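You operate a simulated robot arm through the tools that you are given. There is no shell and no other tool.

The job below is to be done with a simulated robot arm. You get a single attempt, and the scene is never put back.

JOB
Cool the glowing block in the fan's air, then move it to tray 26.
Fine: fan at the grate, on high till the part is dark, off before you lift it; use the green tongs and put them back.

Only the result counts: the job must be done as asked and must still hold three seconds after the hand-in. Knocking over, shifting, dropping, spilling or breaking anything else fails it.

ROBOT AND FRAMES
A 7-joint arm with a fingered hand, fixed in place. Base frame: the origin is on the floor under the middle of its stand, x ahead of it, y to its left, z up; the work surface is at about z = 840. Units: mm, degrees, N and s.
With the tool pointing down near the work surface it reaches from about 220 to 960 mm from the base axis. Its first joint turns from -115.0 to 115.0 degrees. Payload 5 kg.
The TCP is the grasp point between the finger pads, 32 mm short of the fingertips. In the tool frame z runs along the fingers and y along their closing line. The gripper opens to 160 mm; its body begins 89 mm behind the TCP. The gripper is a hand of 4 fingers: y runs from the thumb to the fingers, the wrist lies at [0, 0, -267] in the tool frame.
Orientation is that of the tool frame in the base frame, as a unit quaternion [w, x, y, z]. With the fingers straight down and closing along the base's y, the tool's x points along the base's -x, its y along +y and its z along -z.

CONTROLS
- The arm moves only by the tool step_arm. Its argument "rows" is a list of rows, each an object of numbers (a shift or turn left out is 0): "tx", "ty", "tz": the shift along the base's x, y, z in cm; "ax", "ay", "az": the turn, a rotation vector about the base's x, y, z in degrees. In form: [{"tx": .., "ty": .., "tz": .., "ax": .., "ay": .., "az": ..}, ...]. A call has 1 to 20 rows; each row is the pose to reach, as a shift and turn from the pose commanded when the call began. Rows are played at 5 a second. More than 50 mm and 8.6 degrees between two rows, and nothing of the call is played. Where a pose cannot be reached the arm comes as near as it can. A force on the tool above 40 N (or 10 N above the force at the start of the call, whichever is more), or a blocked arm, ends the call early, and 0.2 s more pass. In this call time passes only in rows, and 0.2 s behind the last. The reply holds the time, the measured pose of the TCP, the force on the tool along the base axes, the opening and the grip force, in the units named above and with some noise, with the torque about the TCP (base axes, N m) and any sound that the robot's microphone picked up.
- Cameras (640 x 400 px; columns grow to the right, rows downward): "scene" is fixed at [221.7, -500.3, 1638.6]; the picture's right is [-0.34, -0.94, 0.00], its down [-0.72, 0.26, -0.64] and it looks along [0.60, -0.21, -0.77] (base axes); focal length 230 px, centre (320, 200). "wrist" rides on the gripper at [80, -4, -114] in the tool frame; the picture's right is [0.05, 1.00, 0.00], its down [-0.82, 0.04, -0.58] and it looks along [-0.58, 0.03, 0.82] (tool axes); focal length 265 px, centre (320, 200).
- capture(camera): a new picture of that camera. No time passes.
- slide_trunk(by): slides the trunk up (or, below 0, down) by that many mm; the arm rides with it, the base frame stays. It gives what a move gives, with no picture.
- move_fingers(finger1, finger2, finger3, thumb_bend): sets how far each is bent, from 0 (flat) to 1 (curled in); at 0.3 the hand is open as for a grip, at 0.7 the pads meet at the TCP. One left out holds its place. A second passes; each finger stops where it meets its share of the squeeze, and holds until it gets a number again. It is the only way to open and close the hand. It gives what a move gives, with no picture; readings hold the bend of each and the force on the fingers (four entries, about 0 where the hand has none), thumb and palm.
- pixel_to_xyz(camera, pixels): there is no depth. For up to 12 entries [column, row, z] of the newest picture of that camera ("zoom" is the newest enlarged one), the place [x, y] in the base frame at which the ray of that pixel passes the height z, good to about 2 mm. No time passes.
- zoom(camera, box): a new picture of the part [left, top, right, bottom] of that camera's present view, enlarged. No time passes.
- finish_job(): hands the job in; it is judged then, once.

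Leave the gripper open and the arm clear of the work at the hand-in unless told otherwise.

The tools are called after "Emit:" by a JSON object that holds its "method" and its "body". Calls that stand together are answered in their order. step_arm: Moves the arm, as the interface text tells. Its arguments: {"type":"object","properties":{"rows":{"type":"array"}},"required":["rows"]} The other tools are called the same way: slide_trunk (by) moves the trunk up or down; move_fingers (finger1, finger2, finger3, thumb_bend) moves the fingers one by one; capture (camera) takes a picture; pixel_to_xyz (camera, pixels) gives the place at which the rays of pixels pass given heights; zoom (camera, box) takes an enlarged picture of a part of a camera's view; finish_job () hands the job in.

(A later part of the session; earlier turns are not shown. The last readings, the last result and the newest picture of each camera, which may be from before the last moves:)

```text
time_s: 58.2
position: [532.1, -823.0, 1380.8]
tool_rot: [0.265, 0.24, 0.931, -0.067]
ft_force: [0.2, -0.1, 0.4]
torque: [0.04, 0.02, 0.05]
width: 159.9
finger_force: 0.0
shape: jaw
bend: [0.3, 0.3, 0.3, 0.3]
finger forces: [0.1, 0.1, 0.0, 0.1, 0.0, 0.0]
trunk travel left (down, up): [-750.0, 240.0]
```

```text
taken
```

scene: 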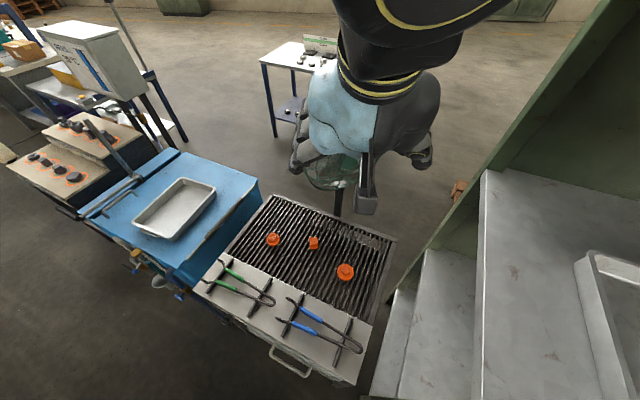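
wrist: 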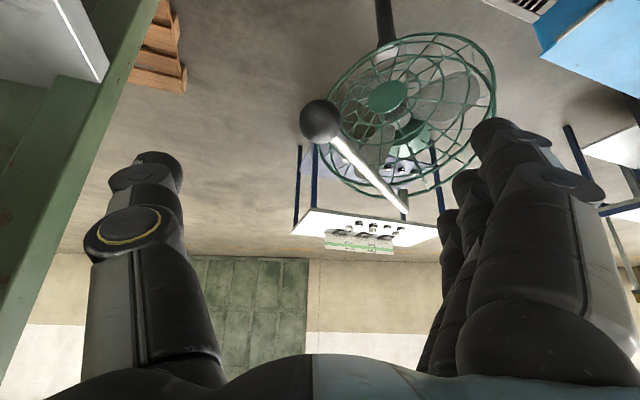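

The ball is at (320,121), consistent with (587,-853,1278). I advance along the tool axis until the ball lies between thumb and fingers.

Emit:
{"method": "step_arm", "body": {"rows": [{"tx": 1.4, "ty": -0.8, "tz": -2.6}, {"tx": 2.8, "ty": -1.5, "tz": -5.1}, {"tx": 4.1, "ty": -2.3, "tz": -7.7}, {"tx": 5.5, "ty": -3.0, "tz": -10.2}]}}

Emit:
{"method": "capture", "body": {"camera": "wrist"}}

```text
time_s: 59.2
position: [585.4, -850.7, 1280.0]
tool_rot: [0.266, 0.241, 0.931, -0.069]
ft_force: [-0.1, -0.1, -0.1]
torque: [0.0, 0.04, -0.02]
width: 159.9
finger_force: 0.1
shape: jaw
bend: [0.3, 0.3, 0.3, 0.3]
finger forces: [0.0, 0.0, 0.0, 0.0, 0.0, 0.0]
trunk travel left (down, up): [-750.0, 240.0]
```

```text
taken
```

wrist: 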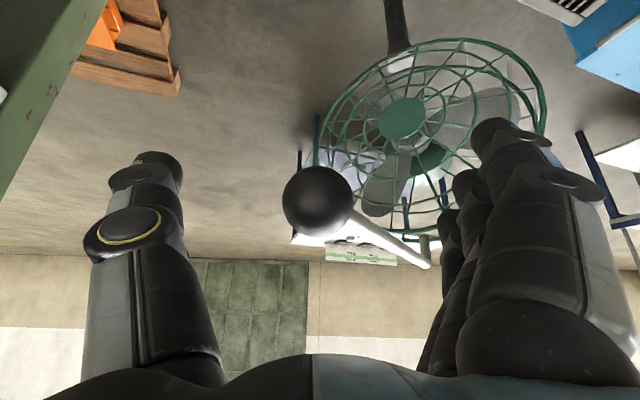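

The ball is centred at (317,201). I close the hand on it.

Emit:
{"method": "move_fingers", "body": {"finger1": 0.65, "finger2": 0.65, "finger3": 0.65, "thumb_bend": 0.65}}

Emit:
{"method": "capture", "body": {"camera": "wrist"}}

```text
time_s: 60.2
position: [586.6, -848.9, 1280.3]
tool_rot: [0.265, 0.24, 0.931, -0.068]
ft_force: [2.4, 6.2, -5.4]
torque: [0.04, 0.15, 0.51]
width: 39.9
finger_force: 6.5
shape: fingers
bend: [0.65, 0.65, 0.56, 0.64]
finger forces: [0.0, 0.0, 8.9, 0.0, 3.0, 0.0]
trunk travel left (down, up): [-750.0, 240.0]
```

```text
taken
```

wrist: 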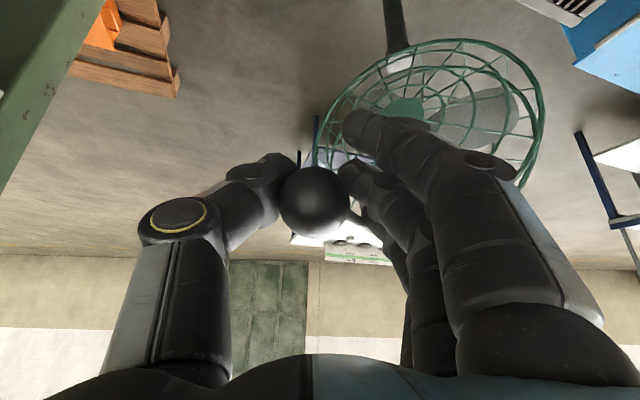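

The hand holds the ball. Before swinging I pin down the fan post's position from this view (post at (393,25), cap at (398,62)).

Emit:
{"method": "pixel_to_xyz", "body": {"camera": "wrist", "pixels": [[398, 62, 900], [398, 62, 920], [398, 62, 940], [398, 62, 960], [393, 25, 800], [393, 25, 840], [393, 25, 880], [402, 110, 1040], [402, 110, 1060], [402, 110, 1080]]}}

Emit:
{"method": "zoom", "body": {"camera": "wrist", "box": [310, 0, 560, 160]}}

Emit:
{"method": "zoom", "body": {"camera": "scene", "box": [225, 120, 420, 320]}}

```text
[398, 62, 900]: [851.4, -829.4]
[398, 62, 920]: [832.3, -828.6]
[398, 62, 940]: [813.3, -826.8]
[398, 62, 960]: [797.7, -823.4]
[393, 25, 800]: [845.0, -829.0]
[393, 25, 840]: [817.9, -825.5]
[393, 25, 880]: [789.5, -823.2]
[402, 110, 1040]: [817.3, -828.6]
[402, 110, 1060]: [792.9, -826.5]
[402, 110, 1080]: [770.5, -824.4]
```

```text
2.50 times, centred on (435, 80) of wrist
```

zoom: 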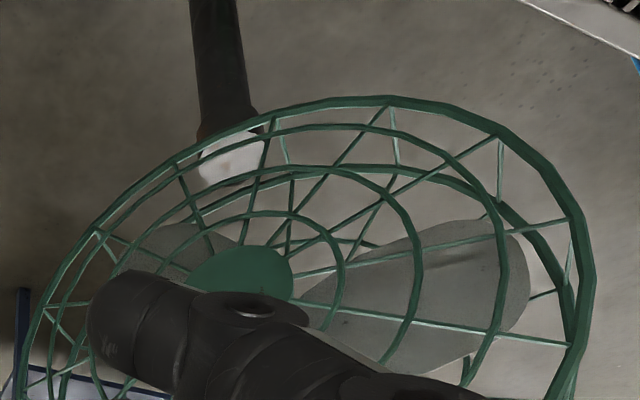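

```text
2.00 times, centred on (322, 220) of scene
```

zoom: 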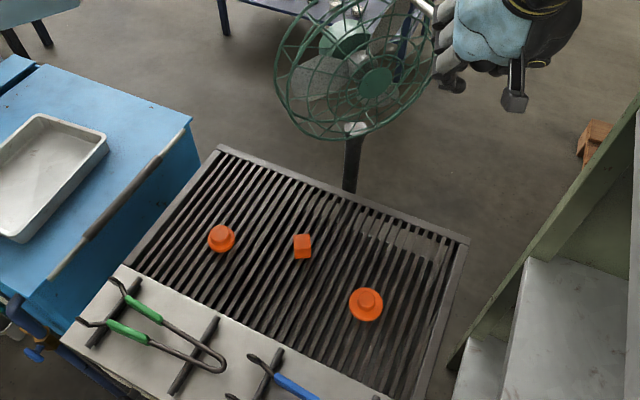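

The post is at about (857,-829), so the fan must turn about 44 degrees to face the block. I swing the ball along that arc (radius 270 mm) in small steps, toward about (647,-659).

Emit:
{"method": "step_arm", "body": {"rows": [{"tx": -0.1, "ty": 2.07}, {"tx": -0.04, "ty": 4.14}, {"tx": 0.17, "ty": 6.2}, {"tx": 0.54, "ty": 8.24}, {"tx": 1.07, "ty": 10.25}, {"tx": 1.74, "ty": 12.21}, {"tx": 2.57, "ty": 14.11}, {"tx": 3.54, "ty": 15.94}, {"tx": 4.65, "ty": 17.69}, {"tx": 5.89, "ty": 19.36}]}}

Emit:
{"method": "capture", "body": {"camera": "wrist"}}

Emit:
{"method": "zoom", "body": {"camera": "scene", "box": [225, 60, 460, 320]}}

```text
time_s: 62.4
position: [645.6, -656.6, 1279.4]
tool_rot: [0.265, 0.241, 0.931, -0.068]
ft_force: [-1.0, -0.6, 0.2]
torque: [0.03, 0.03, -0.02]
width: 37.6
finger_force: 0.0
shape: fingers
bend: [0.65, 0.65, 0.62, 0.65]
finger forces: [0.0, 0.0, 0.0, 0.1, 0.2, 0.1]
trunk travel left (down, up): [-750.0, 240.0]
```

```text
taken
```

wrist: 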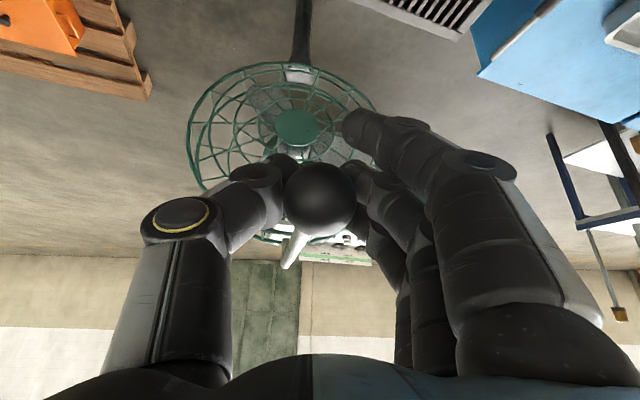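

```text
1.54 times, centred on (342, 190) of scene
```

zoom: 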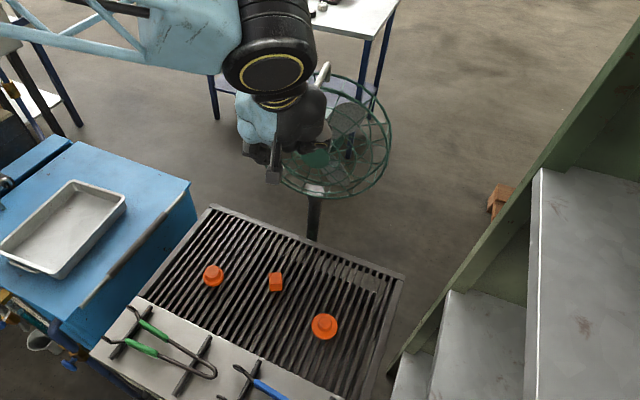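

The fan swung easily and now faces the camera/grate side. I open the hand and back off along the tool axis, then check the fan's aim.

Emit:
{"method": "move_fingers", "body": {"finger1": 0.3, "finger2": 0.3, "finger3": 0.3, "thumb_bend": 0.3}}

Emit:
{"method": "step_arm", "body": {"rows": [{"tx": -1.4, "ty": 0.8, "tz": 2.6}, {"tx": -2.8, "ty": 1.5, "tz": 5.1}, {"tx": -4.1, "ty": 2.3, "tz": 7.7}, {"tx": -5.5, "ty": 3.0, "tz": 10.2}, {"tx": -9, "ty": 5, "tz": 11.5}, {"tx": -12.5, "ty": 8, "tz": 11.5}, {"tx": -15, "ty": 11.5, "tz": 10.5}]}}

Emit:
{"method": "capture", "body": {"camera": "wrist"}}

Emit:
{"method": "capture", "body": {"camera": "scene"}}

```text
time_s: 63.4
position: [645.8, -657.8, 1278.9]
tool_rot: [0.265, 0.241, 0.931, -0.067]
ft_force: [-0.4, 0.4, -0.7]
torque: [0.0, -0.04, 0.02]
width: 169.9
finger_force: 0.1
shape: fingers
bend: [0.3, 0.3, 0.3, 0.3]
finger forces: [0.0, 0.0, 0.0, 0.1, 0.0, 0.1]
trunk travel left (down, up): [-750.0, 240.0]
```

```text
time_s: 65.0
position: [490.7, -537.7, 1386.8]
tool_rot: [0.267, 0.24, 0.931, -0.069]
ft_force: [-0.7, 0.8, 1.7]
torque: [-0.04, -0.01, 0.03]
width: 170.3
finger_force: 0.0
shape: fingers
bend: [0.3, 0.3, 0.3, 0.3]
finger forces: [0.0, 0.0, 0.1, 0.0, 0.0, 0.0]
trunk travel left (down, up): [-750.0, 240.0]
```

```text
taken
```

wrist: 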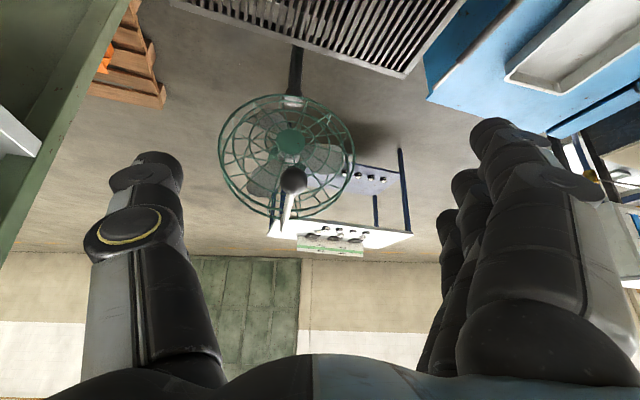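

```text
taken
```

scene: 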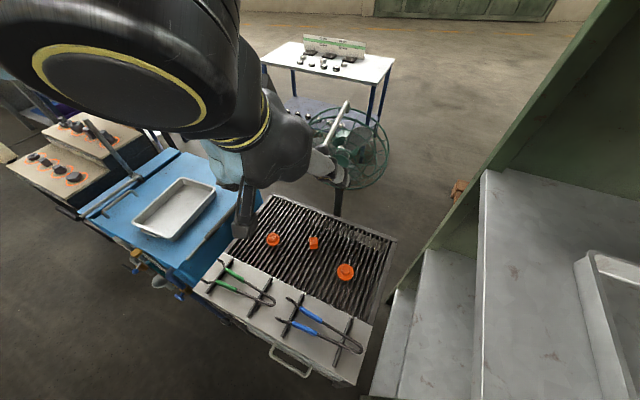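

The ball and rod point toward me now, so the fan faces the block. Next the FAN knob: triangulation puts its head near (518,-241,716) on the grill's front. I travel to a viewing pose in front of it, first to (330,-200,1250), then down to about (399,-96,850), turned to yaw -51.

Emit:
{"method": "step_arm", "body": {"rows": [{"tx": -1.8, "ty": 3.8, "tz": -1.5, "az": -2.3}, {"tx": -3.6, "ty": 7.5, "tz": -3, "az": -4.6}, {"tx": -5.4, "ty": 11.3, "tz": -4.6, "az": -7}, {"tx": -7.2, "ty": 15, "tz": -6.1, "az": -9.3}, {"tx": -8.9, "ty": 18.8, "tz": -7.6, "az": -11.6}, {"tx": -10.7, "ty": 22.5, "tz": -9.1, "az": -14}, {"tx": -12.5, "ty": 26.3, "tz": -10.7, "az": -16.3}, {"tx": -14.3, "ty": 30, "tz": -12.2, "az": -18.6}, {"tx": -16.1, "ty": 33.8, "tz": -13.7, "az": -21}, {"tx": -15.4, "ty": 34.8, "tz": -18, "az": -21}, {"tx": -14.7, "ty": 35.9, "tz": -22, "az": -21}, {"tx": -14, "ty": 36.9, "tz": -26, "az": -21}, {"tx": -13.3, "ty": 38, "tz": -30, "az": -21}, {"tx": -12.6, "ty": 39, "tz": -34, "az": -21}, {"tx": -11.9, "ty": 40, "tz": -38, "az": -21}, {"tx": -11.2, "ty": 41.1, "tz": -42, "az": -21}, {"tx": -10.5, "ty": 42.1, "tz": -46, "az": -21}, {"tx": -9.8, "ty": 43.1, "tz": -50, "az": -21}, {"tx": -9.2, "ty": 44.2, "tz": -53.7, "az": -21}]}}

Emit:
{"method": "capture", "body": {"camera": "wrist"}}

Emit:
{"method": "zoom", "body": {"camera": "wrist", "box": [200, 0, 440, 150]}}

Emit:
{"method": "zoom", "body": {"camera": "scene", "box": [225, 185, 400, 320]}}

```text
time_s: 69.0
position: [403.5, -100.9, 842.6]
tool_rot: [0.247, 0.406, 0.872, -0.115]
ft_force: [0.2, 0.0, 0.5]
torque: [0.04, 0.0, 0.01]
width: 170.7
finger_force: 0.1
shape: fingers
bend: [0.3, 0.3, 0.3, 0.3]
finger forces: [0.0, 0.0, 0.0, 0.1, 0.0, 0.0]
out of reach, approached as far as the arm can: row 6, 7, 8, 9, 10, 11, 12, 13, 14, 15, 16, 17
trunk travel left (down, up): [-750.0, 240.0]
```

```text
taken
```

wrist: 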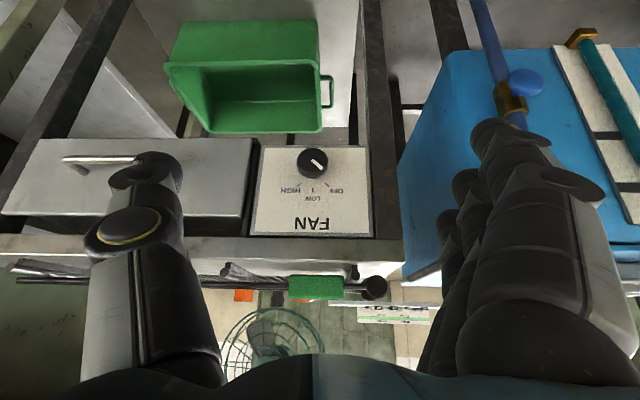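

```text
2.67 times, centred on (320, 75) of wrist
```

zoom: 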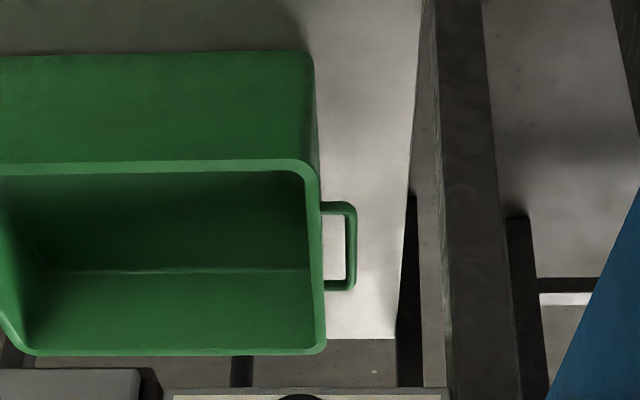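

```text
2.96 times, centred on (312, 252) of scene
```

zoom: 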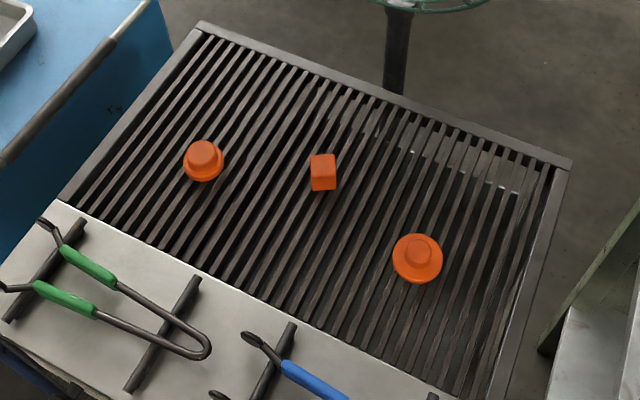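

The FAN panel is now well in view: knob at (312,163), its white pointer toward OFF. I zoom on it.

Emit:
{"method": "zoom", "body": {"camera": "wrist", "box": [240, 130, 390, 245]}}

Emit:
{"method": "zoom", "body": {"camera": "wrist", "box": [285, 140, 345, 185]}}

Emit:
{"method": "pixel_to_xyz", "body": {"camera": "wrist", "pixels": [[312, 163, 680], [312, 163, 700], [312, 163, 720], [312, 163, 740], [312, 163, 760], [250, 234, 800], [373, 237, 800], [250, 234, 780], [373, 237, 780], [367, 148, 680], [367, 148, 700], [262, 148, 680]]}}

```text
3.48 times, centred on (315, 188) of wrist
```

zoom: 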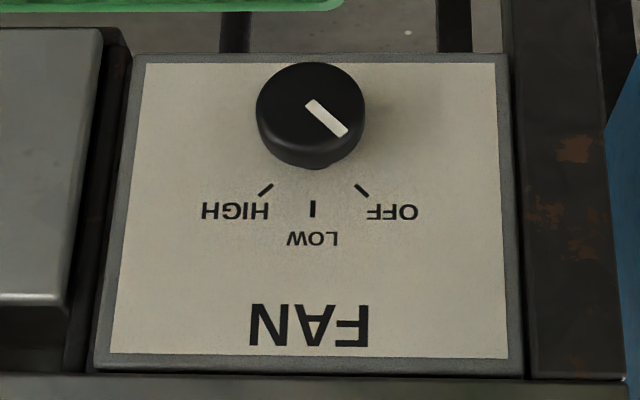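

```text
8.89 times, centred on (315, 162) of wrist
```

zoom: 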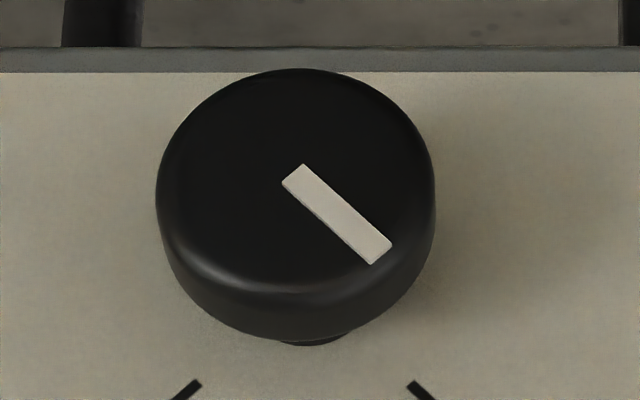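

```text
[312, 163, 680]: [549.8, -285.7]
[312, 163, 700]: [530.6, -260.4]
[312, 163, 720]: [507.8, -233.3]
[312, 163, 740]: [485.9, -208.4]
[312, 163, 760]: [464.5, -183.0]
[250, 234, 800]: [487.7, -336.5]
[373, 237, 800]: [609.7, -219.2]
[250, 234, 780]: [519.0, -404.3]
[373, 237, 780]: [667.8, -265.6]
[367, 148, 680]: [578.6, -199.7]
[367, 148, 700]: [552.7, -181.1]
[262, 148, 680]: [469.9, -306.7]
```

The pointer (white bar) is on OFF; HIGH is about 90-95 degrees clockwise seen from the front. The panel is vertical (z 660-800), its inward normal about (0.69,-0.72), knob head near (516,-242,715), about 41 mm wide. I bring the hand level, pointing at the knob, to a pre-grasp point 80 mm in front of it.

Emit:
{"method": "step_arm", "body": {"rows": [{"tx": 0.64, "ty": -0.92, "tz": -1.42, "ax": -4.67, "ay": -4.44, "az": 0.44}, {"tx": 1.28, "ty": -1.84, "tz": -2.84, "ax": -9.33, "ay": -8.89, "az": 0.89}, {"tx": 1.92, "ty": -2.77, "tz": -4.27, "ax": -14, "ay": -13.33, "az": 1.33}, {"tx": 2.56, "ty": -3.69, "tz": -5.69, "ax": -18.67, "ay": -17.78, "az": 1.78}, {"tx": 3.19, "ty": -4.61, "tz": -7.11, "ax": -23.33, "ay": -22.22, "az": 2.22}, {"tx": 3.83, "ty": -5.53, "tz": -8.53, "ax": -28, "ay": -26.67, "az": 2.67}, {"tx": 4.47, "ty": -6.46, "tz": -9.96, "ax": -32.67, "ay": -31.11, "az": 3.11}, {"tx": 5.11, "ty": -7.38, "tz": -11.38, "ax": -37.33, "ay": -35.56, "az": 3.56}, {"tx": 5.75, "ty": -8.3, "tz": -12.8, "ax": -42, "ay": -40, "az": 4}]}}

Emit:
{"method": "capture", "body": {"camera": "wrist"}}

Emit:
{"method": "pixel_to_xyz", "body": {"camera": "scene", "pixels": [[193.7, 290, 840], [350, 385, 840]]}}

```text
time_s: 70.1
position: [465.9, -112.3, 797.5]
tool_rot: [0.451, 0.474, 0.74, -0.156]
ft_force: [-1.1, -0.5, -0.7]
torque: [0.01, -0.02, 0.0]
width: 170.6
finger_force: 0.1
shape: fingers
bend: [0.3, 0.3, 0.3, 0.3]
finger forces: [0.0, 0.0, 0.1, 0.0, 0.1, 0.0]
trunk travel left (down, up): [-750.0, 240.0]
stopped in row 5: the arm was blocked; the commanded pose is now the measured one
```

```text
taken
```

wrist: 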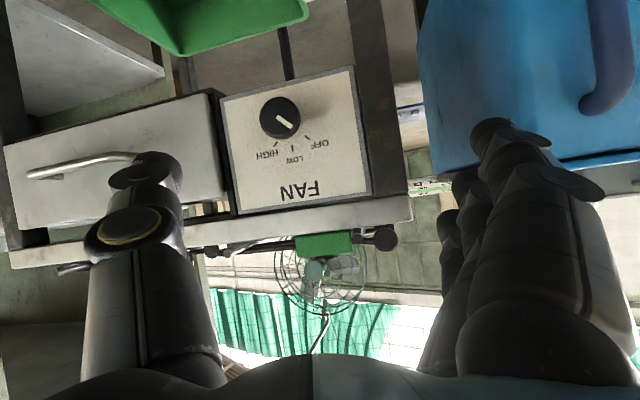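

```text
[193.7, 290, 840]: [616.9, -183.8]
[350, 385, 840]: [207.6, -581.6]
```

The arm got blocked while levelling (tool now 57 degrees from down at (466,-112,797)) – the shoulder is too high for a level hand here. I raise the hand 250 mm and then slide the trunk down by the same amount, to get a better arm shape.

Emit:
{"method": "step_arm", "body": {"rows": [{"tz": 4.2}, {"tz": 8.4}, {"tz": 12.6}, {"tz": 16.8}, {"tz": 21}, {"tz": 25}]}}

Emit:
{"method": "slide_trunk", "body": {"by": -250}}

```text
time_s: 71.5
position: [481.1, -110.5, 1038.8]
tool_rot: [0.451, 0.472, 0.741, -0.159]
ft_force: [0.4, 0.6, 0.7]
torque: [-0.02, 0.02, 0.01]
width: 170.5
finger_force: 0.1
shape: fingers
bend: [0.3, 0.3, 0.3, 0.3]
finger forces: [0.0, 0.1, 0.0, 0.0, 0.0, 0.0]
out of reach, approached as far as the arm can: row 6
trunk travel left (down, up): [-750.0, 240.0]
```

```text
time_s: 74.1
position: [482.9, -109.7, 788.0]
tool_rot: [0.451, 0.473, 0.741, -0.158]
ft_force: [0.8, -0.1, 0.1]
torque: [0.0, -0.02, 0.03]
width: 170.5
finger_force: 0.1
shape: fingers
bend: [0.3, 0.3, 0.3, 0.3]
finger forces: [0.1, 0.0, 0.0, 0.0, 0.1, 0.0]
trunk travel left (down, up): [-500.0, 490.0]
```

Now I level the hand the remaining 33 degrees and go to the pre-grasp point (460,-185,715).

Emit:
{"method": "step_arm", "body": {"rows": [{"tx": -0.4, "ty": -1.25, "tz": -1.2, "ax": -3.95, "ay": -3.83, "az": 1}, {"tx": -0.8, "ty": -2.5, "tz": -2.4, "ax": -7.9, "ay": -7.67, "az": 2}, {"tx": -1.2, "ty": -3.75, "tz": -3.65, "ax": -11.85, "ay": -11.5, "az": 3}, {"tx": -1.5, "ty": -5, "tz": -4.9, "ax": -15.8, "ay": -15.33, "az": 4}, {"tx": -1.9, "ty": -6.25, "tz": -6.1, "ax": -19.75, "ay": -19.17, "az": 5}, {"tx": -2.3, "ty": -7.5, "tz": -7.3, "ax": -23.7, "ay": -23, "az": 6}]}}

Emit:
{"method": "capture", "body": {"camera": "wrist"}}

Emit:
{"method": "capture", "body": {"camera": "scene"}}

```text
time_s: 75.7
position: [485.7, -129.9, 725.6]
tool_rot: [0.68, 0.402, 0.599, -0.135]
ft_force: [-0.1, 0.2, -0.8]
torque: [-0.01, -0.01, 0.01]
width: 170.6
finger_force: 0.0
shape: fingers
bend: [0.3, 0.3, 0.3, 0.3]
finger forces: [0.0, 0.1, 0.0, 0.0, 0.1, 0.1]
trunk travel left (down, up): [-500.0, 490.0]
stopped in row 6: the arm was blocked; the commanded pose is now the measured one
```

```text
taken
```

wrist: 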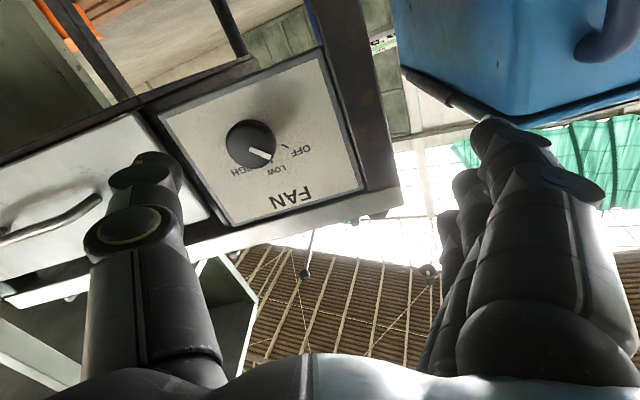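

```text
taken
```

scene: 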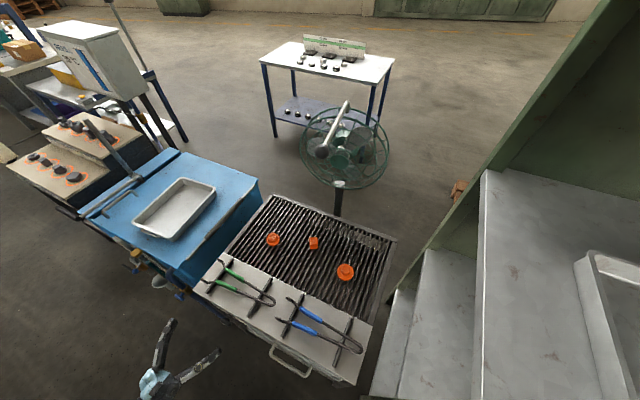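

The hand is now level and aligned with the knob's axis, 101 mm in front and 57 mm left of it. I shift to the axis at 65 mm distance, rolling the hand 52 degrees counter-clockwise so that I can then turn the knob clockwise.

Emit:
{"method": "step_arm", "body": {"rows": [{"tx": -0.2, "ty": -0.95, "tz": -0.15, "ax": -5.2, "ay": 5.3}, {"tx": -0.4, "ty": -1.9, "tz": -0.3, "ax": -10.4, "ay": 10.7}, {"tx": -0.65, "ty": -2.8, "tz": -0.45, "ax": -15.5, "ay": 16}, {"tx": -0.9, "ty": -3.75, "tz": -0.6, "ax": -20.7, "ay": 21.3}, {"tx": -1.1, "ty": -4.7, "tz": -0.75, "ax": -25.9, "ay": 26.6}, {"tx": -1.3, "ty": -5.6, "tz": -0.9, "ax": -31, "ay": 32}, {"tx": -1.5, "ty": -6.55, "tz": -1.06, "ax": -36.2, "ay": 37.3}]}}

Emit:
{"method": "capture", "body": {"camera": "wrist"}}

```text
time_s: 77.2
position: [481.9, -182.1, 716.1]
tool_rot: [0.55, 0.123, 0.712, -0.418]
ft_force: [0.3, -0.8, 0.6]
torque: [0.02, 0.02, 0.0]
width: 170.3
finger_force: 0.1
shape: fingers
bend: [0.3, 0.3, 0.3, 0.3]
finger forces: [0.0, 0.0, 0.0, 0.1, 0.1, 0.1]
trunk travel left (down, up): [-500.0, 490.0]
```

```text
taken
```

wrist: 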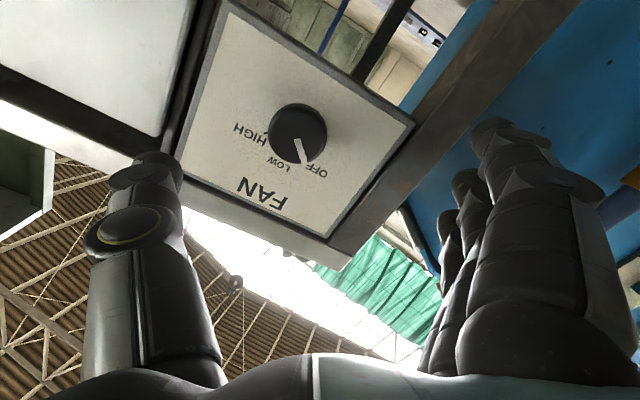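

The knob is at (298,132), computed at about (516,-246,712). I advance to put the knob between thumb and fingers.

Emit:
{"method": "step_arm", "body": {"rows": [{"tx": 0.2, "ty": -2.0, "tz": -0.1}, {"tx": 1.2, "ty": -3.4, "tz": -0.2}, {"tx": 2.4, "ty": -5.0, "tz": -0.3}, {"tx": 3.6, "ty": -6.6, "tz": -0.3}]}}

Emit:
{"method": "capture", "body": {"camera": "wrist"}}

```text
time_s: 78.2
position: [514.1, -237.3, 714.7]
tool_rot: [0.553, 0.128, 0.711, -0.415]
ft_force: [-20.7, 13.9, 3.4]
torque: [0.51, 0.09, 2.24]
width: 170.5
finger_force: 12.2
shape: fingers
bend: [0.3, 0.28, 0.28, 0.3]
finger forces: [0.0, 6.5, 17.9, 0.0, 0.0, 0.1]
trunk travel left (down, up): [-500.0, 490.0]
stopped in row 4: the force on the tool passed its limit at 68 N (the readings are from after the stop); the commanded pose is now the measured one
```

```text
taken
```

wrist: 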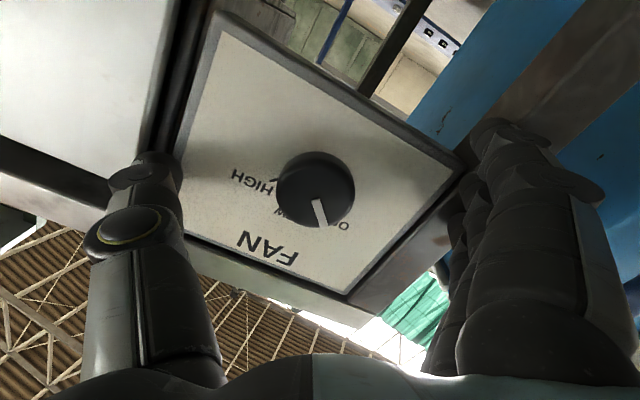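

The open fingers touched the frame beside the panel (68 N peak, stopped). I back off 8 mm along the axis and then close gently on the knob.

Emit:
{"method": "step_arm", "body": {"rows": [{"tx": -0.56, "ty": 0.57}]}}

Emit:
{"method": "move_fingers", "body": {"finger1": 0.62, "finger2": 0.62, "finger3": 0.62, "thumb_bend": 0.62}}

Emit:
{"method": "capture", "body": {"camera": "wrist"}}

```text
time_s: 78.7
position: [509.4, -233.4, 712.8]
tool_rot: [0.552, 0.126, 0.712, -0.415]
ft_force: [0.3, 0.5, 0.3]
torque: [0.0, -0.01, 0.03]
width: 170.5
finger_force: 0.0
shape: fingers
bend: [0.3, 0.3, 0.3, 0.3]
finger forces: [0.1, 0.1, 0.0, 0.0, 0.0, 0.0]
trunk travel left (down, up): [-500.0, 490.0]
```

```text
time_s: 79.7
position: [509.6, -231.3, 712.9]
tool_rot: [0.552, 0.126, 0.713, -0.414]
ft_force: [-16.2, 7.7, -1.5]
torque: [-0.06, 0.42, 1.65]
width: 52.9
finger_force: 12.2
shape: fingers
bend: [0.62, 0.62, 0.38, 0.6]
finger forces: [0.0, 0.1, 18.4, 0.0, 5.6, 0.0]
trunk travel left (down, up): [-500.0, 490.0]
```

```text
taken
```

wrist: 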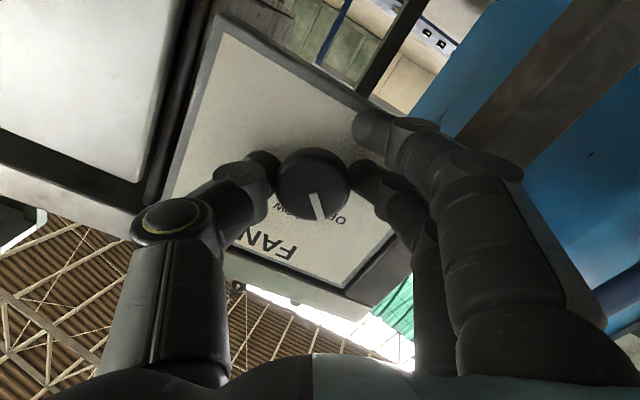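

One finger (finger3) presses on the panel and not on the knob. I open finger3 again and squeeze with fingers 1, 2 and the thumb.

Emit:
{"method": "move_fingers", "body": {"finger1": 0.66, "finger2": 0.66, "finger3": 0.25, "thumb_bend": 0.66}}

Emit:
{"method": "capture", "body": {"camera": "wrist"}}

```text
time_s: 80.7
position: [509.1, -233.4, 714.1]
tool_rot: [0.552, 0.127, 0.712, -0.415]
ft_force: [-5.0, -5.4, 3.9]
torque: [0.0, -0.07, -0.18]
width: 44.6
finger_force: 7.6
shape: fingers
bend: [0.66, 0.63, 0.25, 0.63]
finger forces: [0.0, 3.2, 0.0, 0.0, 12.2, 0.0]
trunk travel left (down, up): [-500.0, 490.0]
```

```text
taken
```

wrist: 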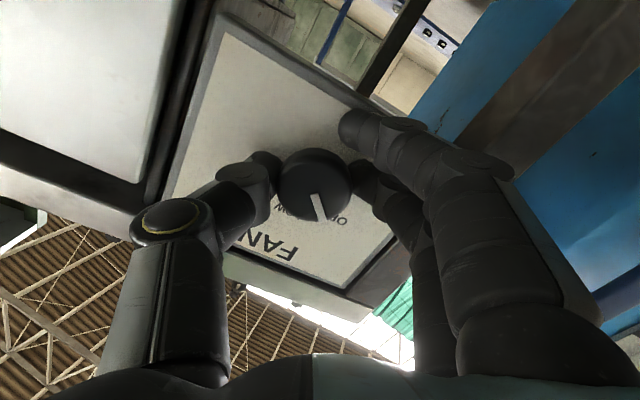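

Thumb and finger2 hold the knob now. I turn the hand clockwise (about the knob's axis) by 50 degrees and look.

Emit:
{"method": "step_arm", "body": {"rows": [{"ax": 5.0, "ay": -5.1}, {"ax": 10, "ay": -10.2}, {"ax": 15, "ay": -15.4}, {"ax": 20, "ay": -20.5}, {"ax": 25, "ay": -25.6}, {"ax": 30, "ay": -30.7}, {"ax": 35, "ay": -35.9}]}}

Emit:
{"method": "capture", "body": {"camera": "wrist"}}

Emit:
{"method": "capture", "body": {"camera": "scene"}}

```text
time_s: 82.2
position: [508.8, -234.0, 711.9]
tool_rot: [0.679, 0.405, 0.6, -0.125]
ft_force: [-4.5, -7.2, 0.2]
torque: [-0.02, 0.03, -0.19]
width: 44.0
finger_force: 6.7
shape: fingers
bend: [0.66, 0.63, 0.25, 0.63]
finger forces: [0.0, 3.2, 0.1, 0.0, 10.4, 0.0]
trunk travel left (down, up): [-500.0, 490.0]
```

```text
taken
```

wrist: 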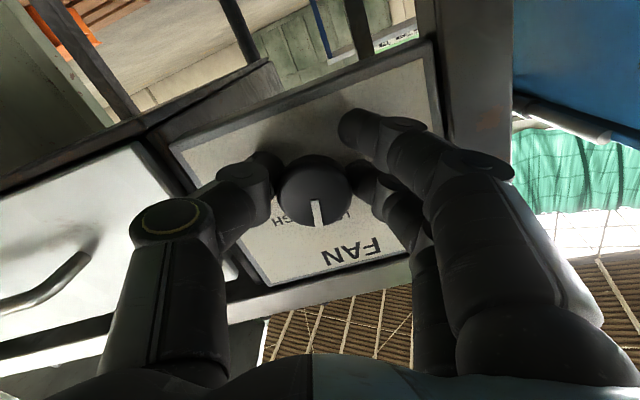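

```text
taken
```

scene: 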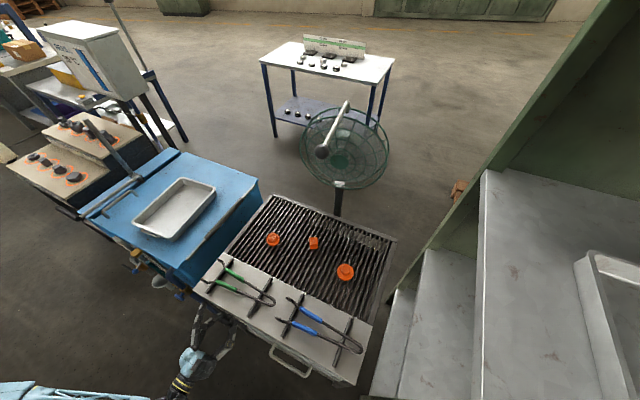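

The knob turns with the hand; the fan's blades now look blurred (running, around LOW). I turn a further 45 degrees toward HIGH.

Emit:
{"method": "step_arm", "body": {"rows": [{"ax": 5.0, "ay": -5.1}, {"ax": 10, "ay": -10.2}, {"ax": 15, "ay": -15.4}, {"ax": 20, "ay": -20.5}, {"ax": 25, "ay": -25.6}, {"ax": 31, "ay": -32}]}}

Emit:
{"method": "capture", "body": {"camera": "wrist"}}

Emit:
{"method": "zoom", "body": {"camera": "wrist", "box": [230, 120, 420, 270]}}

Emit:
{"method": "zoom", "body": {"camera": "scene", "box": [225, 90, 400, 320]}}

```text
refused: row 6 steps farther than a row can; nothing moved
```

```text
taken
```

wrist: 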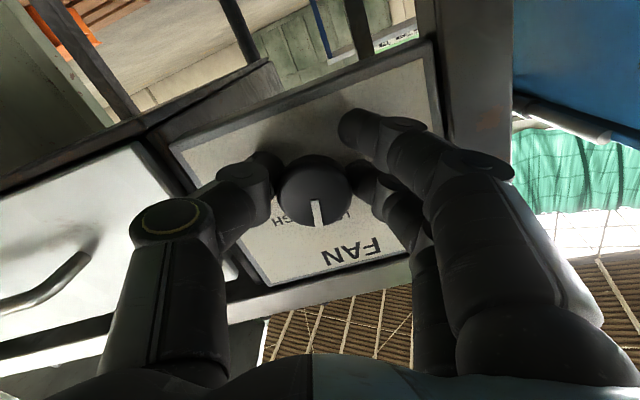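

```text
2.67 times, centred on (325, 195) of wrist
```

zoom: 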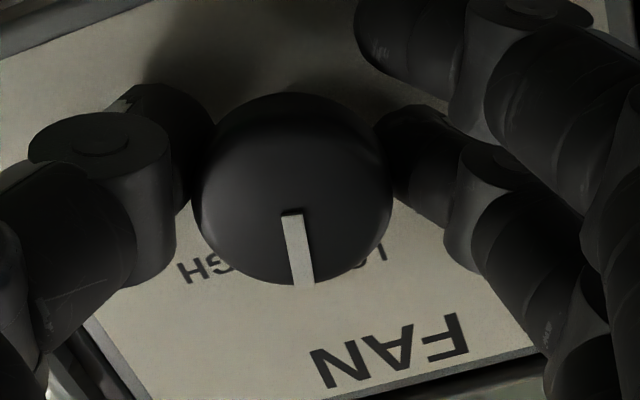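

```text
1.74 times, centred on (312, 205) of scene
```

zoom: 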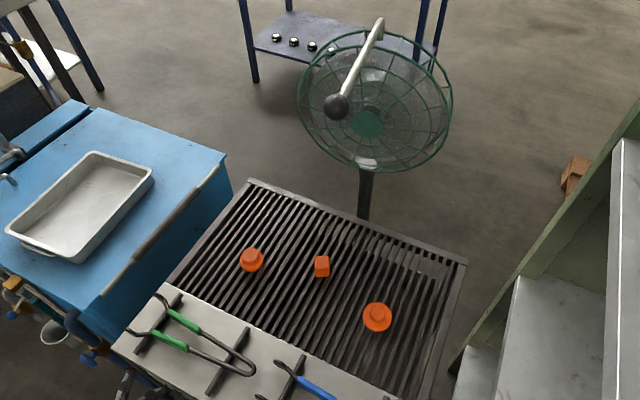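

The last row's step was too large, so nothing moved. I repeat with evenly sized steps.

Emit:
{"method": "step_arm", "body": {"rows": [{"ax": 5.0, "ay": -5.1}, {"ax": 10, "ay": -10.2}, {"ax": 15, "ay": -15.4}, {"ax": 20, "ay": -20.5}, {"ax": 25, "ay": -25.6}, {"ax": 30, "ay": -30.7}]}}

Emit:
{"method": "capture", "body": {"camera": "wrist"}}

Emit:
{"method": "zoom", "body": {"camera": "wrist", "box": [230, 120, 420, 270]}}

Emit:
{"method": "zoom", "body": {"camera": "scene", "box": [225, 90, 400, 320]}}

```text
time_s: 83.7
position: [511.3, -230.7, 711.1]
tool_rot: [0.686, 0.582, 0.413, 0.144]
ft_force: [4.1, -4.9, -5.8]
torque: [-0.1, 0.22, 0.0]
width: 41.4
finger_force: 7.1
shape: fingers
bend: [0.66, 0.62, 0.25, 0.64]
finger forces: [0.0, 6.2, 0.0, 0.0, 7.5, 0.1]
trunk travel left (down, up): [-500.0, 490.0]
```

```text
taken
```

wrist: 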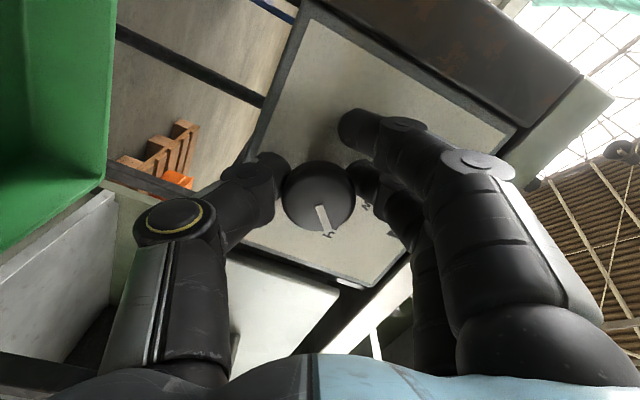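

```text
2.67 times, centred on (325, 195) of wrist
```

zoom: 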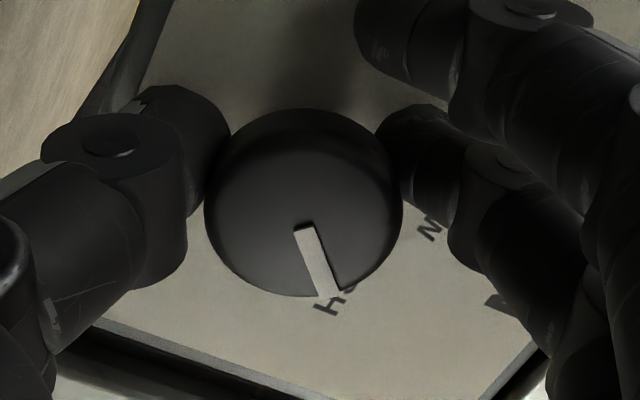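

```text
1.74 times, centred on (312, 205) of scene
```

zoom: 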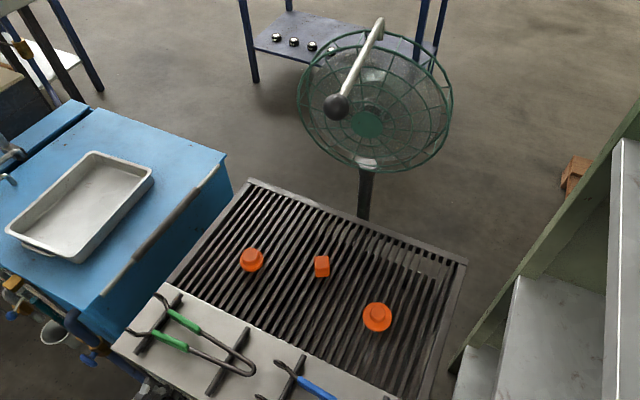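

The pointer has moved to the HIGH side. I loosen the fingers only a little (so as not to hit the counter edge above), back off along the axis, and look at the dial.

Emit:
{"method": "move_fingers", "body": {"finger1": 0.5, "finger2": 0.5, "finger3": 0.3, "thumb_bend": 0.5}}

Emit:
{"method": "step_arm", "body": {"rows": [{"tx": -2.0, "ty": 2.1}, {"tx": -4.0, "ty": 4.2}]}}

Emit:
{"method": "capture", "body": {"camera": "wrist"}}

Emit:
{"method": "zoom", "body": {"camera": "wrist", "box": [210, 60, 420, 260]}}

Emit:
{"method": "zoom", "body": {"camera": "scene", "box": [225, 185, 400, 320]}}

```text
time_s: 84.7
position: [509.7, -230.5, 712.3]
tool_rot: [0.686, 0.582, 0.413, 0.142]
ft_force: [-21.0, 32.5, 4.6]
torque: [1.06, 0.72, -0.55]
width: 82.2
finger_force: 18.9
shape: fingers
bend: [0.5, 0.5, 0.3, 0.54]
finger forces: [0.0, 1.8, 0.0, 0.0, 35.8, 0.0]
trunk travel left (down, up): [-500.0, 490.0]
```

```text
time_s: 85.2
position: [469.4, -189.0, 713.8]
tool_rot: [0.686, 0.582, 0.413, 0.141]
ft_force: [-0.6, -0.1, -0.3]
torque: [0.01, -0.02, 0.0]
width: 90.3
finger_force: 0.0
shape: fingers
bend: [0.5, 0.5, 0.3, 0.5]
finger forces: [0.0, 0.1, 0.1, 0.0, 0.1, 0.1]
trunk travel left (down, up): [-500.0, 490.0]
```

```text
taken
```

wrist: 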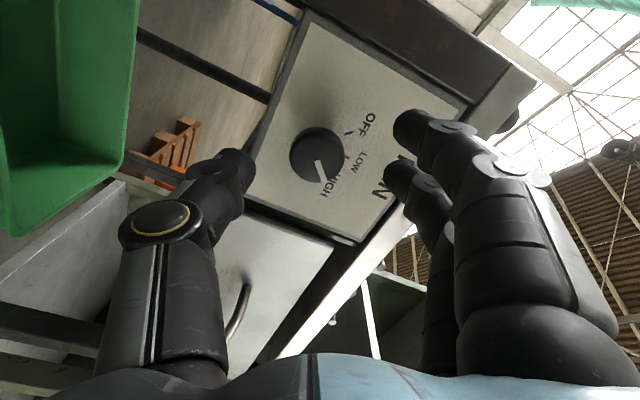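

```text
2.00 times, centred on (315, 160) of wrist
```

zoom: 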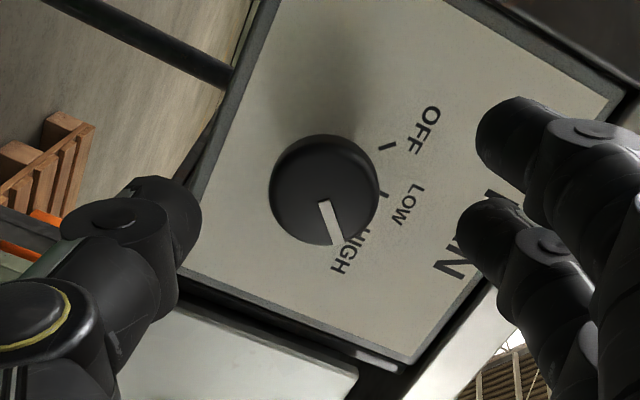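

```text
2.96 times, centred on (312, 252) of scene
```

zoom: 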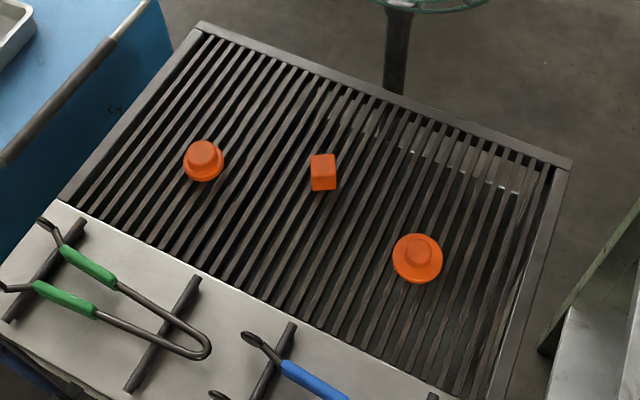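

The pointer is on HIGH (it matches the HIGH mark's direction) and the fan is running. While the block cools I go and look for tray 26. First I retreat 30 mm, open the hand, and raise the trunk 250 mm (straight up, clear of the counter edge).

Emit:
{"method": "step_arm", "body": {"rows": [{"tx": -1.0, "ty": 1.1}, {"tx": -2.0, "ty": 2.1}]}}

Emit:
{"method": "slide_trunk", "body": {"by": 250}}

Emit:
{"method": "zoom", "body": {"camera": "scene", "box": [225, 185, 400, 320]}}

Emit:
{"method": "capture", "body": {"camera": "wrist"}}

```text
time_s: 85.8
position: [448.2, -169.1, 714.5]
tool_rot: [0.685, 0.582, 0.414, 0.141]
ft_force: [0.0, 0.7, 0.4]
torque: [0.02, 0.0, 0.0]
width: 90.4
finger_force: 0.0
shape: fingers
bend: [0.5, 0.5, 0.3, 0.5]
finger forces: [0.0, 0.0, 0.1, 0.1, 0.1, 0.0]
trunk travel left (down, up): [-500.0, 490.0]
```

```text
time_s: 88.4
position: [448.6, -168.1, 963.3]
tool_rot: [0.686, 0.582, 0.413, 0.141]
ft_force: [-0.8, -0.2, 0.7]
torque: [0.02, 0.01, -0.03]
width: 90.3
finger_force: 0.1
shape: fingers
bend: [0.5, 0.5, 0.3, 0.5]
finger forces: [0.0, 0.1, 0.0, 0.0, 0.0, 0.0]
trunk travel left (down, up): [-750.0, 240.0]
```

```text
2.96 times, centred on (312, 252) of scene
```

zoom: 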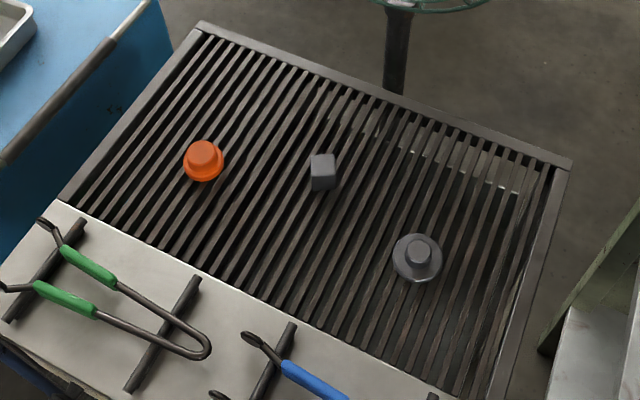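

```text
taken
```

wrist: 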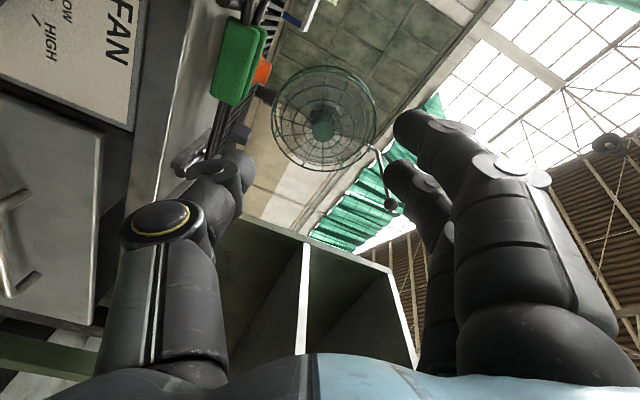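

The block (and the right flange) is already dark; only the left hub, out of the air stream, still glows. Now I switch the fan off: trunk back down 250 mm to the same place, then forward onto the knob again.

Emit:
{"method": "slide_trunk", "body": {"by": -250}}

Emit:
{"method": "step_arm", "body": {"rows": [{"tx": 1.5, "ty": -1.55}, {"tx": 3.0, "ty": -3.1}, {"tx": 4.5, "ty": -4.65}, {"tx": 5.9, "ty": -6.0}]}}

Emit:
{"method": "capture", "body": {"camera": "wrist"}}

```text
time_s: 91.0
position: [448.6, -168.9, 712.6]
tool_rot: [0.686, 0.582, 0.413, 0.141]
ft_force: [0.2, 0.3, -0.2]
torque: [-0.03, 0.0, 0.0]
width: 90.5
finger_force: 0.0
shape: fingers
bend: [0.5, 0.5, 0.3, 0.5]
finger forces: [0.0, 0.1, 0.0, 0.0, 0.0, 0.1]
trunk travel left (down, up): [-500.0, 490.0]
```

```text
time_s: 92.0
position: [506.8, -229.4, 712.8]
tool_rot: [0.685, 0.583, 0.413, 0.141]
ft_force: [-0.7, -0.8, -0.5]
torque: [0.0, 0.01, 0.01]
width: 90.7
finger_force: 0.1
shape: fingers
bend: [0.5, 0.5, 0.3, 0.5]
finger forces: [0.0, 0.0, 0.0, 0.0, 0.0, 0.0]
trunk travel left (down, up): [-500.0, 490.0]
```

```text
taken
```

wrist: 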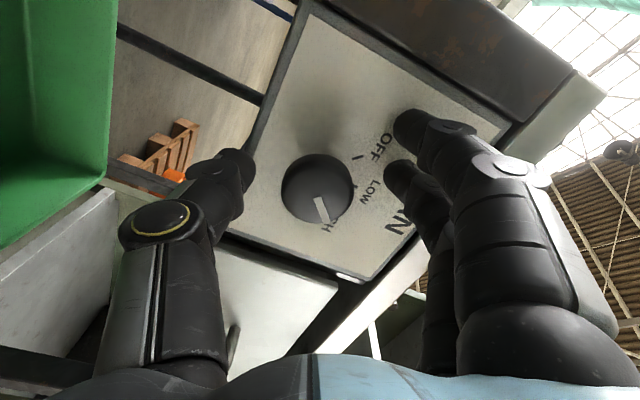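

The knob is centred near (317,189), pointer at HIGH. I grip it with thumb and fingers 1 and 2.

Emit:
{"method": "move_fingers", "body": {"finger1": 0.66, "finger2": 0.66, "finger3": 0.3, "thumb_bend": 0.66}}

Emit:
{"method": "step_arm", "body": {"rows": [{"ax": -5.0, "ay": 5.1}, {"ax": -10, "ay": 10.2}, {"ax": -15, "ay": 15.4}, {"ax": -20, "ay": 20.5}, {"ax": -25, "ay": 25.6}, {"ax": -30, "ay": 30.7}, {"ax": -35, "ay": 35.9}]}}

Emit:
{"method": "capture", "body": {"camera": "wrist"}}

```text
time_s: 93.0
position: [505.9, -228.0, 713.0]
tool_rot: [0.686, 0.582, 0.413, 0.141]
ft_force: [2.4, -2.8, -5.1]
torque: [0.06, 0.08, 0.01]
width: 42.8
finger_force: 7.3
shape: fingers
bend: [0.66, 0.61, 0.3, 0.63]
finger forces: [0.1, 4.9, 0.0, 0.0, 9.5, 0.1]
trunk travel left (down, up): [-500.0, 490.0]
```

```text
time_s: 94.6
position: [507.2, -227.4, 712.3]
tool_rot: [0.668, 0.367, 0.625, -0.171]
ft_force: [-4.9, -6.2, -11.4]
torque: [0.29, 0.15, -0.21]
width: 45.8
finger_force: 9.0
shape: fingers
bend: [0.66, 0.62, 0.3, 0.63]
finger forces: [0.0, 3.8, 0.0, 0.0, 14.3, 0.0]
trunk travel left (down, up): [-500.0, 490.0]
```

```text
taken
```

wrist: 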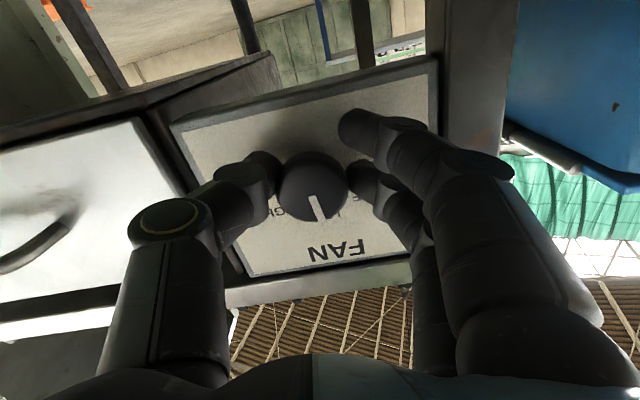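

It follows toward LOW. I turn another 50 degrees counter-clockwise to OFF.

Emit:
{"method": "step_arm", "body": {"rows": [{"ax": -5.0, "ay": 5.1}, {"ax": -10, "ay": 10.2}, {"ax": -15, "ay": 15.4}, {"ax": -20, "ay": 20.5}, {"ax": -25, "ay": 25.6}, {"ax": -30, "ay": 30.7}, {"ax": -35, "ay": 35.9}]}}

Emit:
{"method": "capture", "body": {"camera": "wrist"}}

Emit:
{"method": "zoom", "body": {"camera": "scene", "box": [225, 90, 400, 320]}}

Emit:
{"method": "zoom", "body": {"camera": "wrist", "box": [230, 120, 420, 270]}}

```text
time_s: 96.2
position: [508.2, -228.9, 713.8]
tool_rot: [0.526, 0.083, 0.717, -0.45]
ft_force: [-3.6, -3.5, 4.1]
torque: [0.03, -0.16, -0.15]
width: 45.6
finger_force: 7.4
shape: fingers
bend: [0.66, 0.63, 0.3, 0.63]
finger forces: [0.0, 5.1, 0.0, 0.0, 10.2, 0.0]
trunk travel left (down, up): [-500.0, 490.0]
```

```text
taken
```

wrist: 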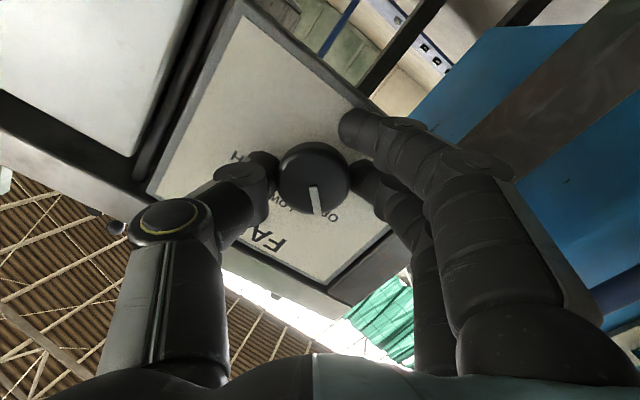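

```text
1.74 times, centred on (312, 205) of scene
```

zoom: 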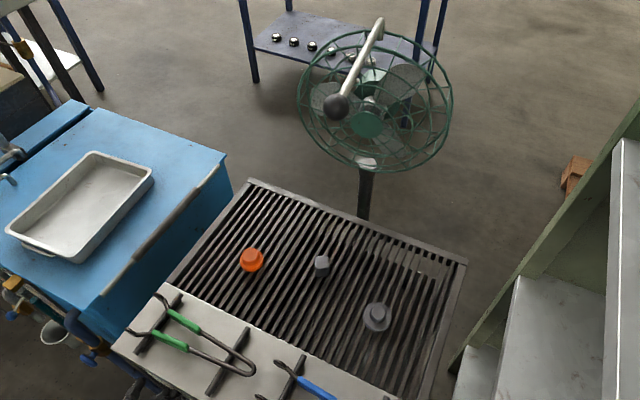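

```text
2.67 times, centred on (325, 195) of wrist
```

zoom: 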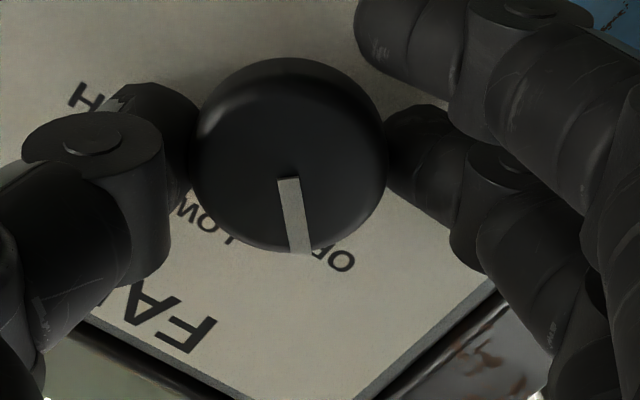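

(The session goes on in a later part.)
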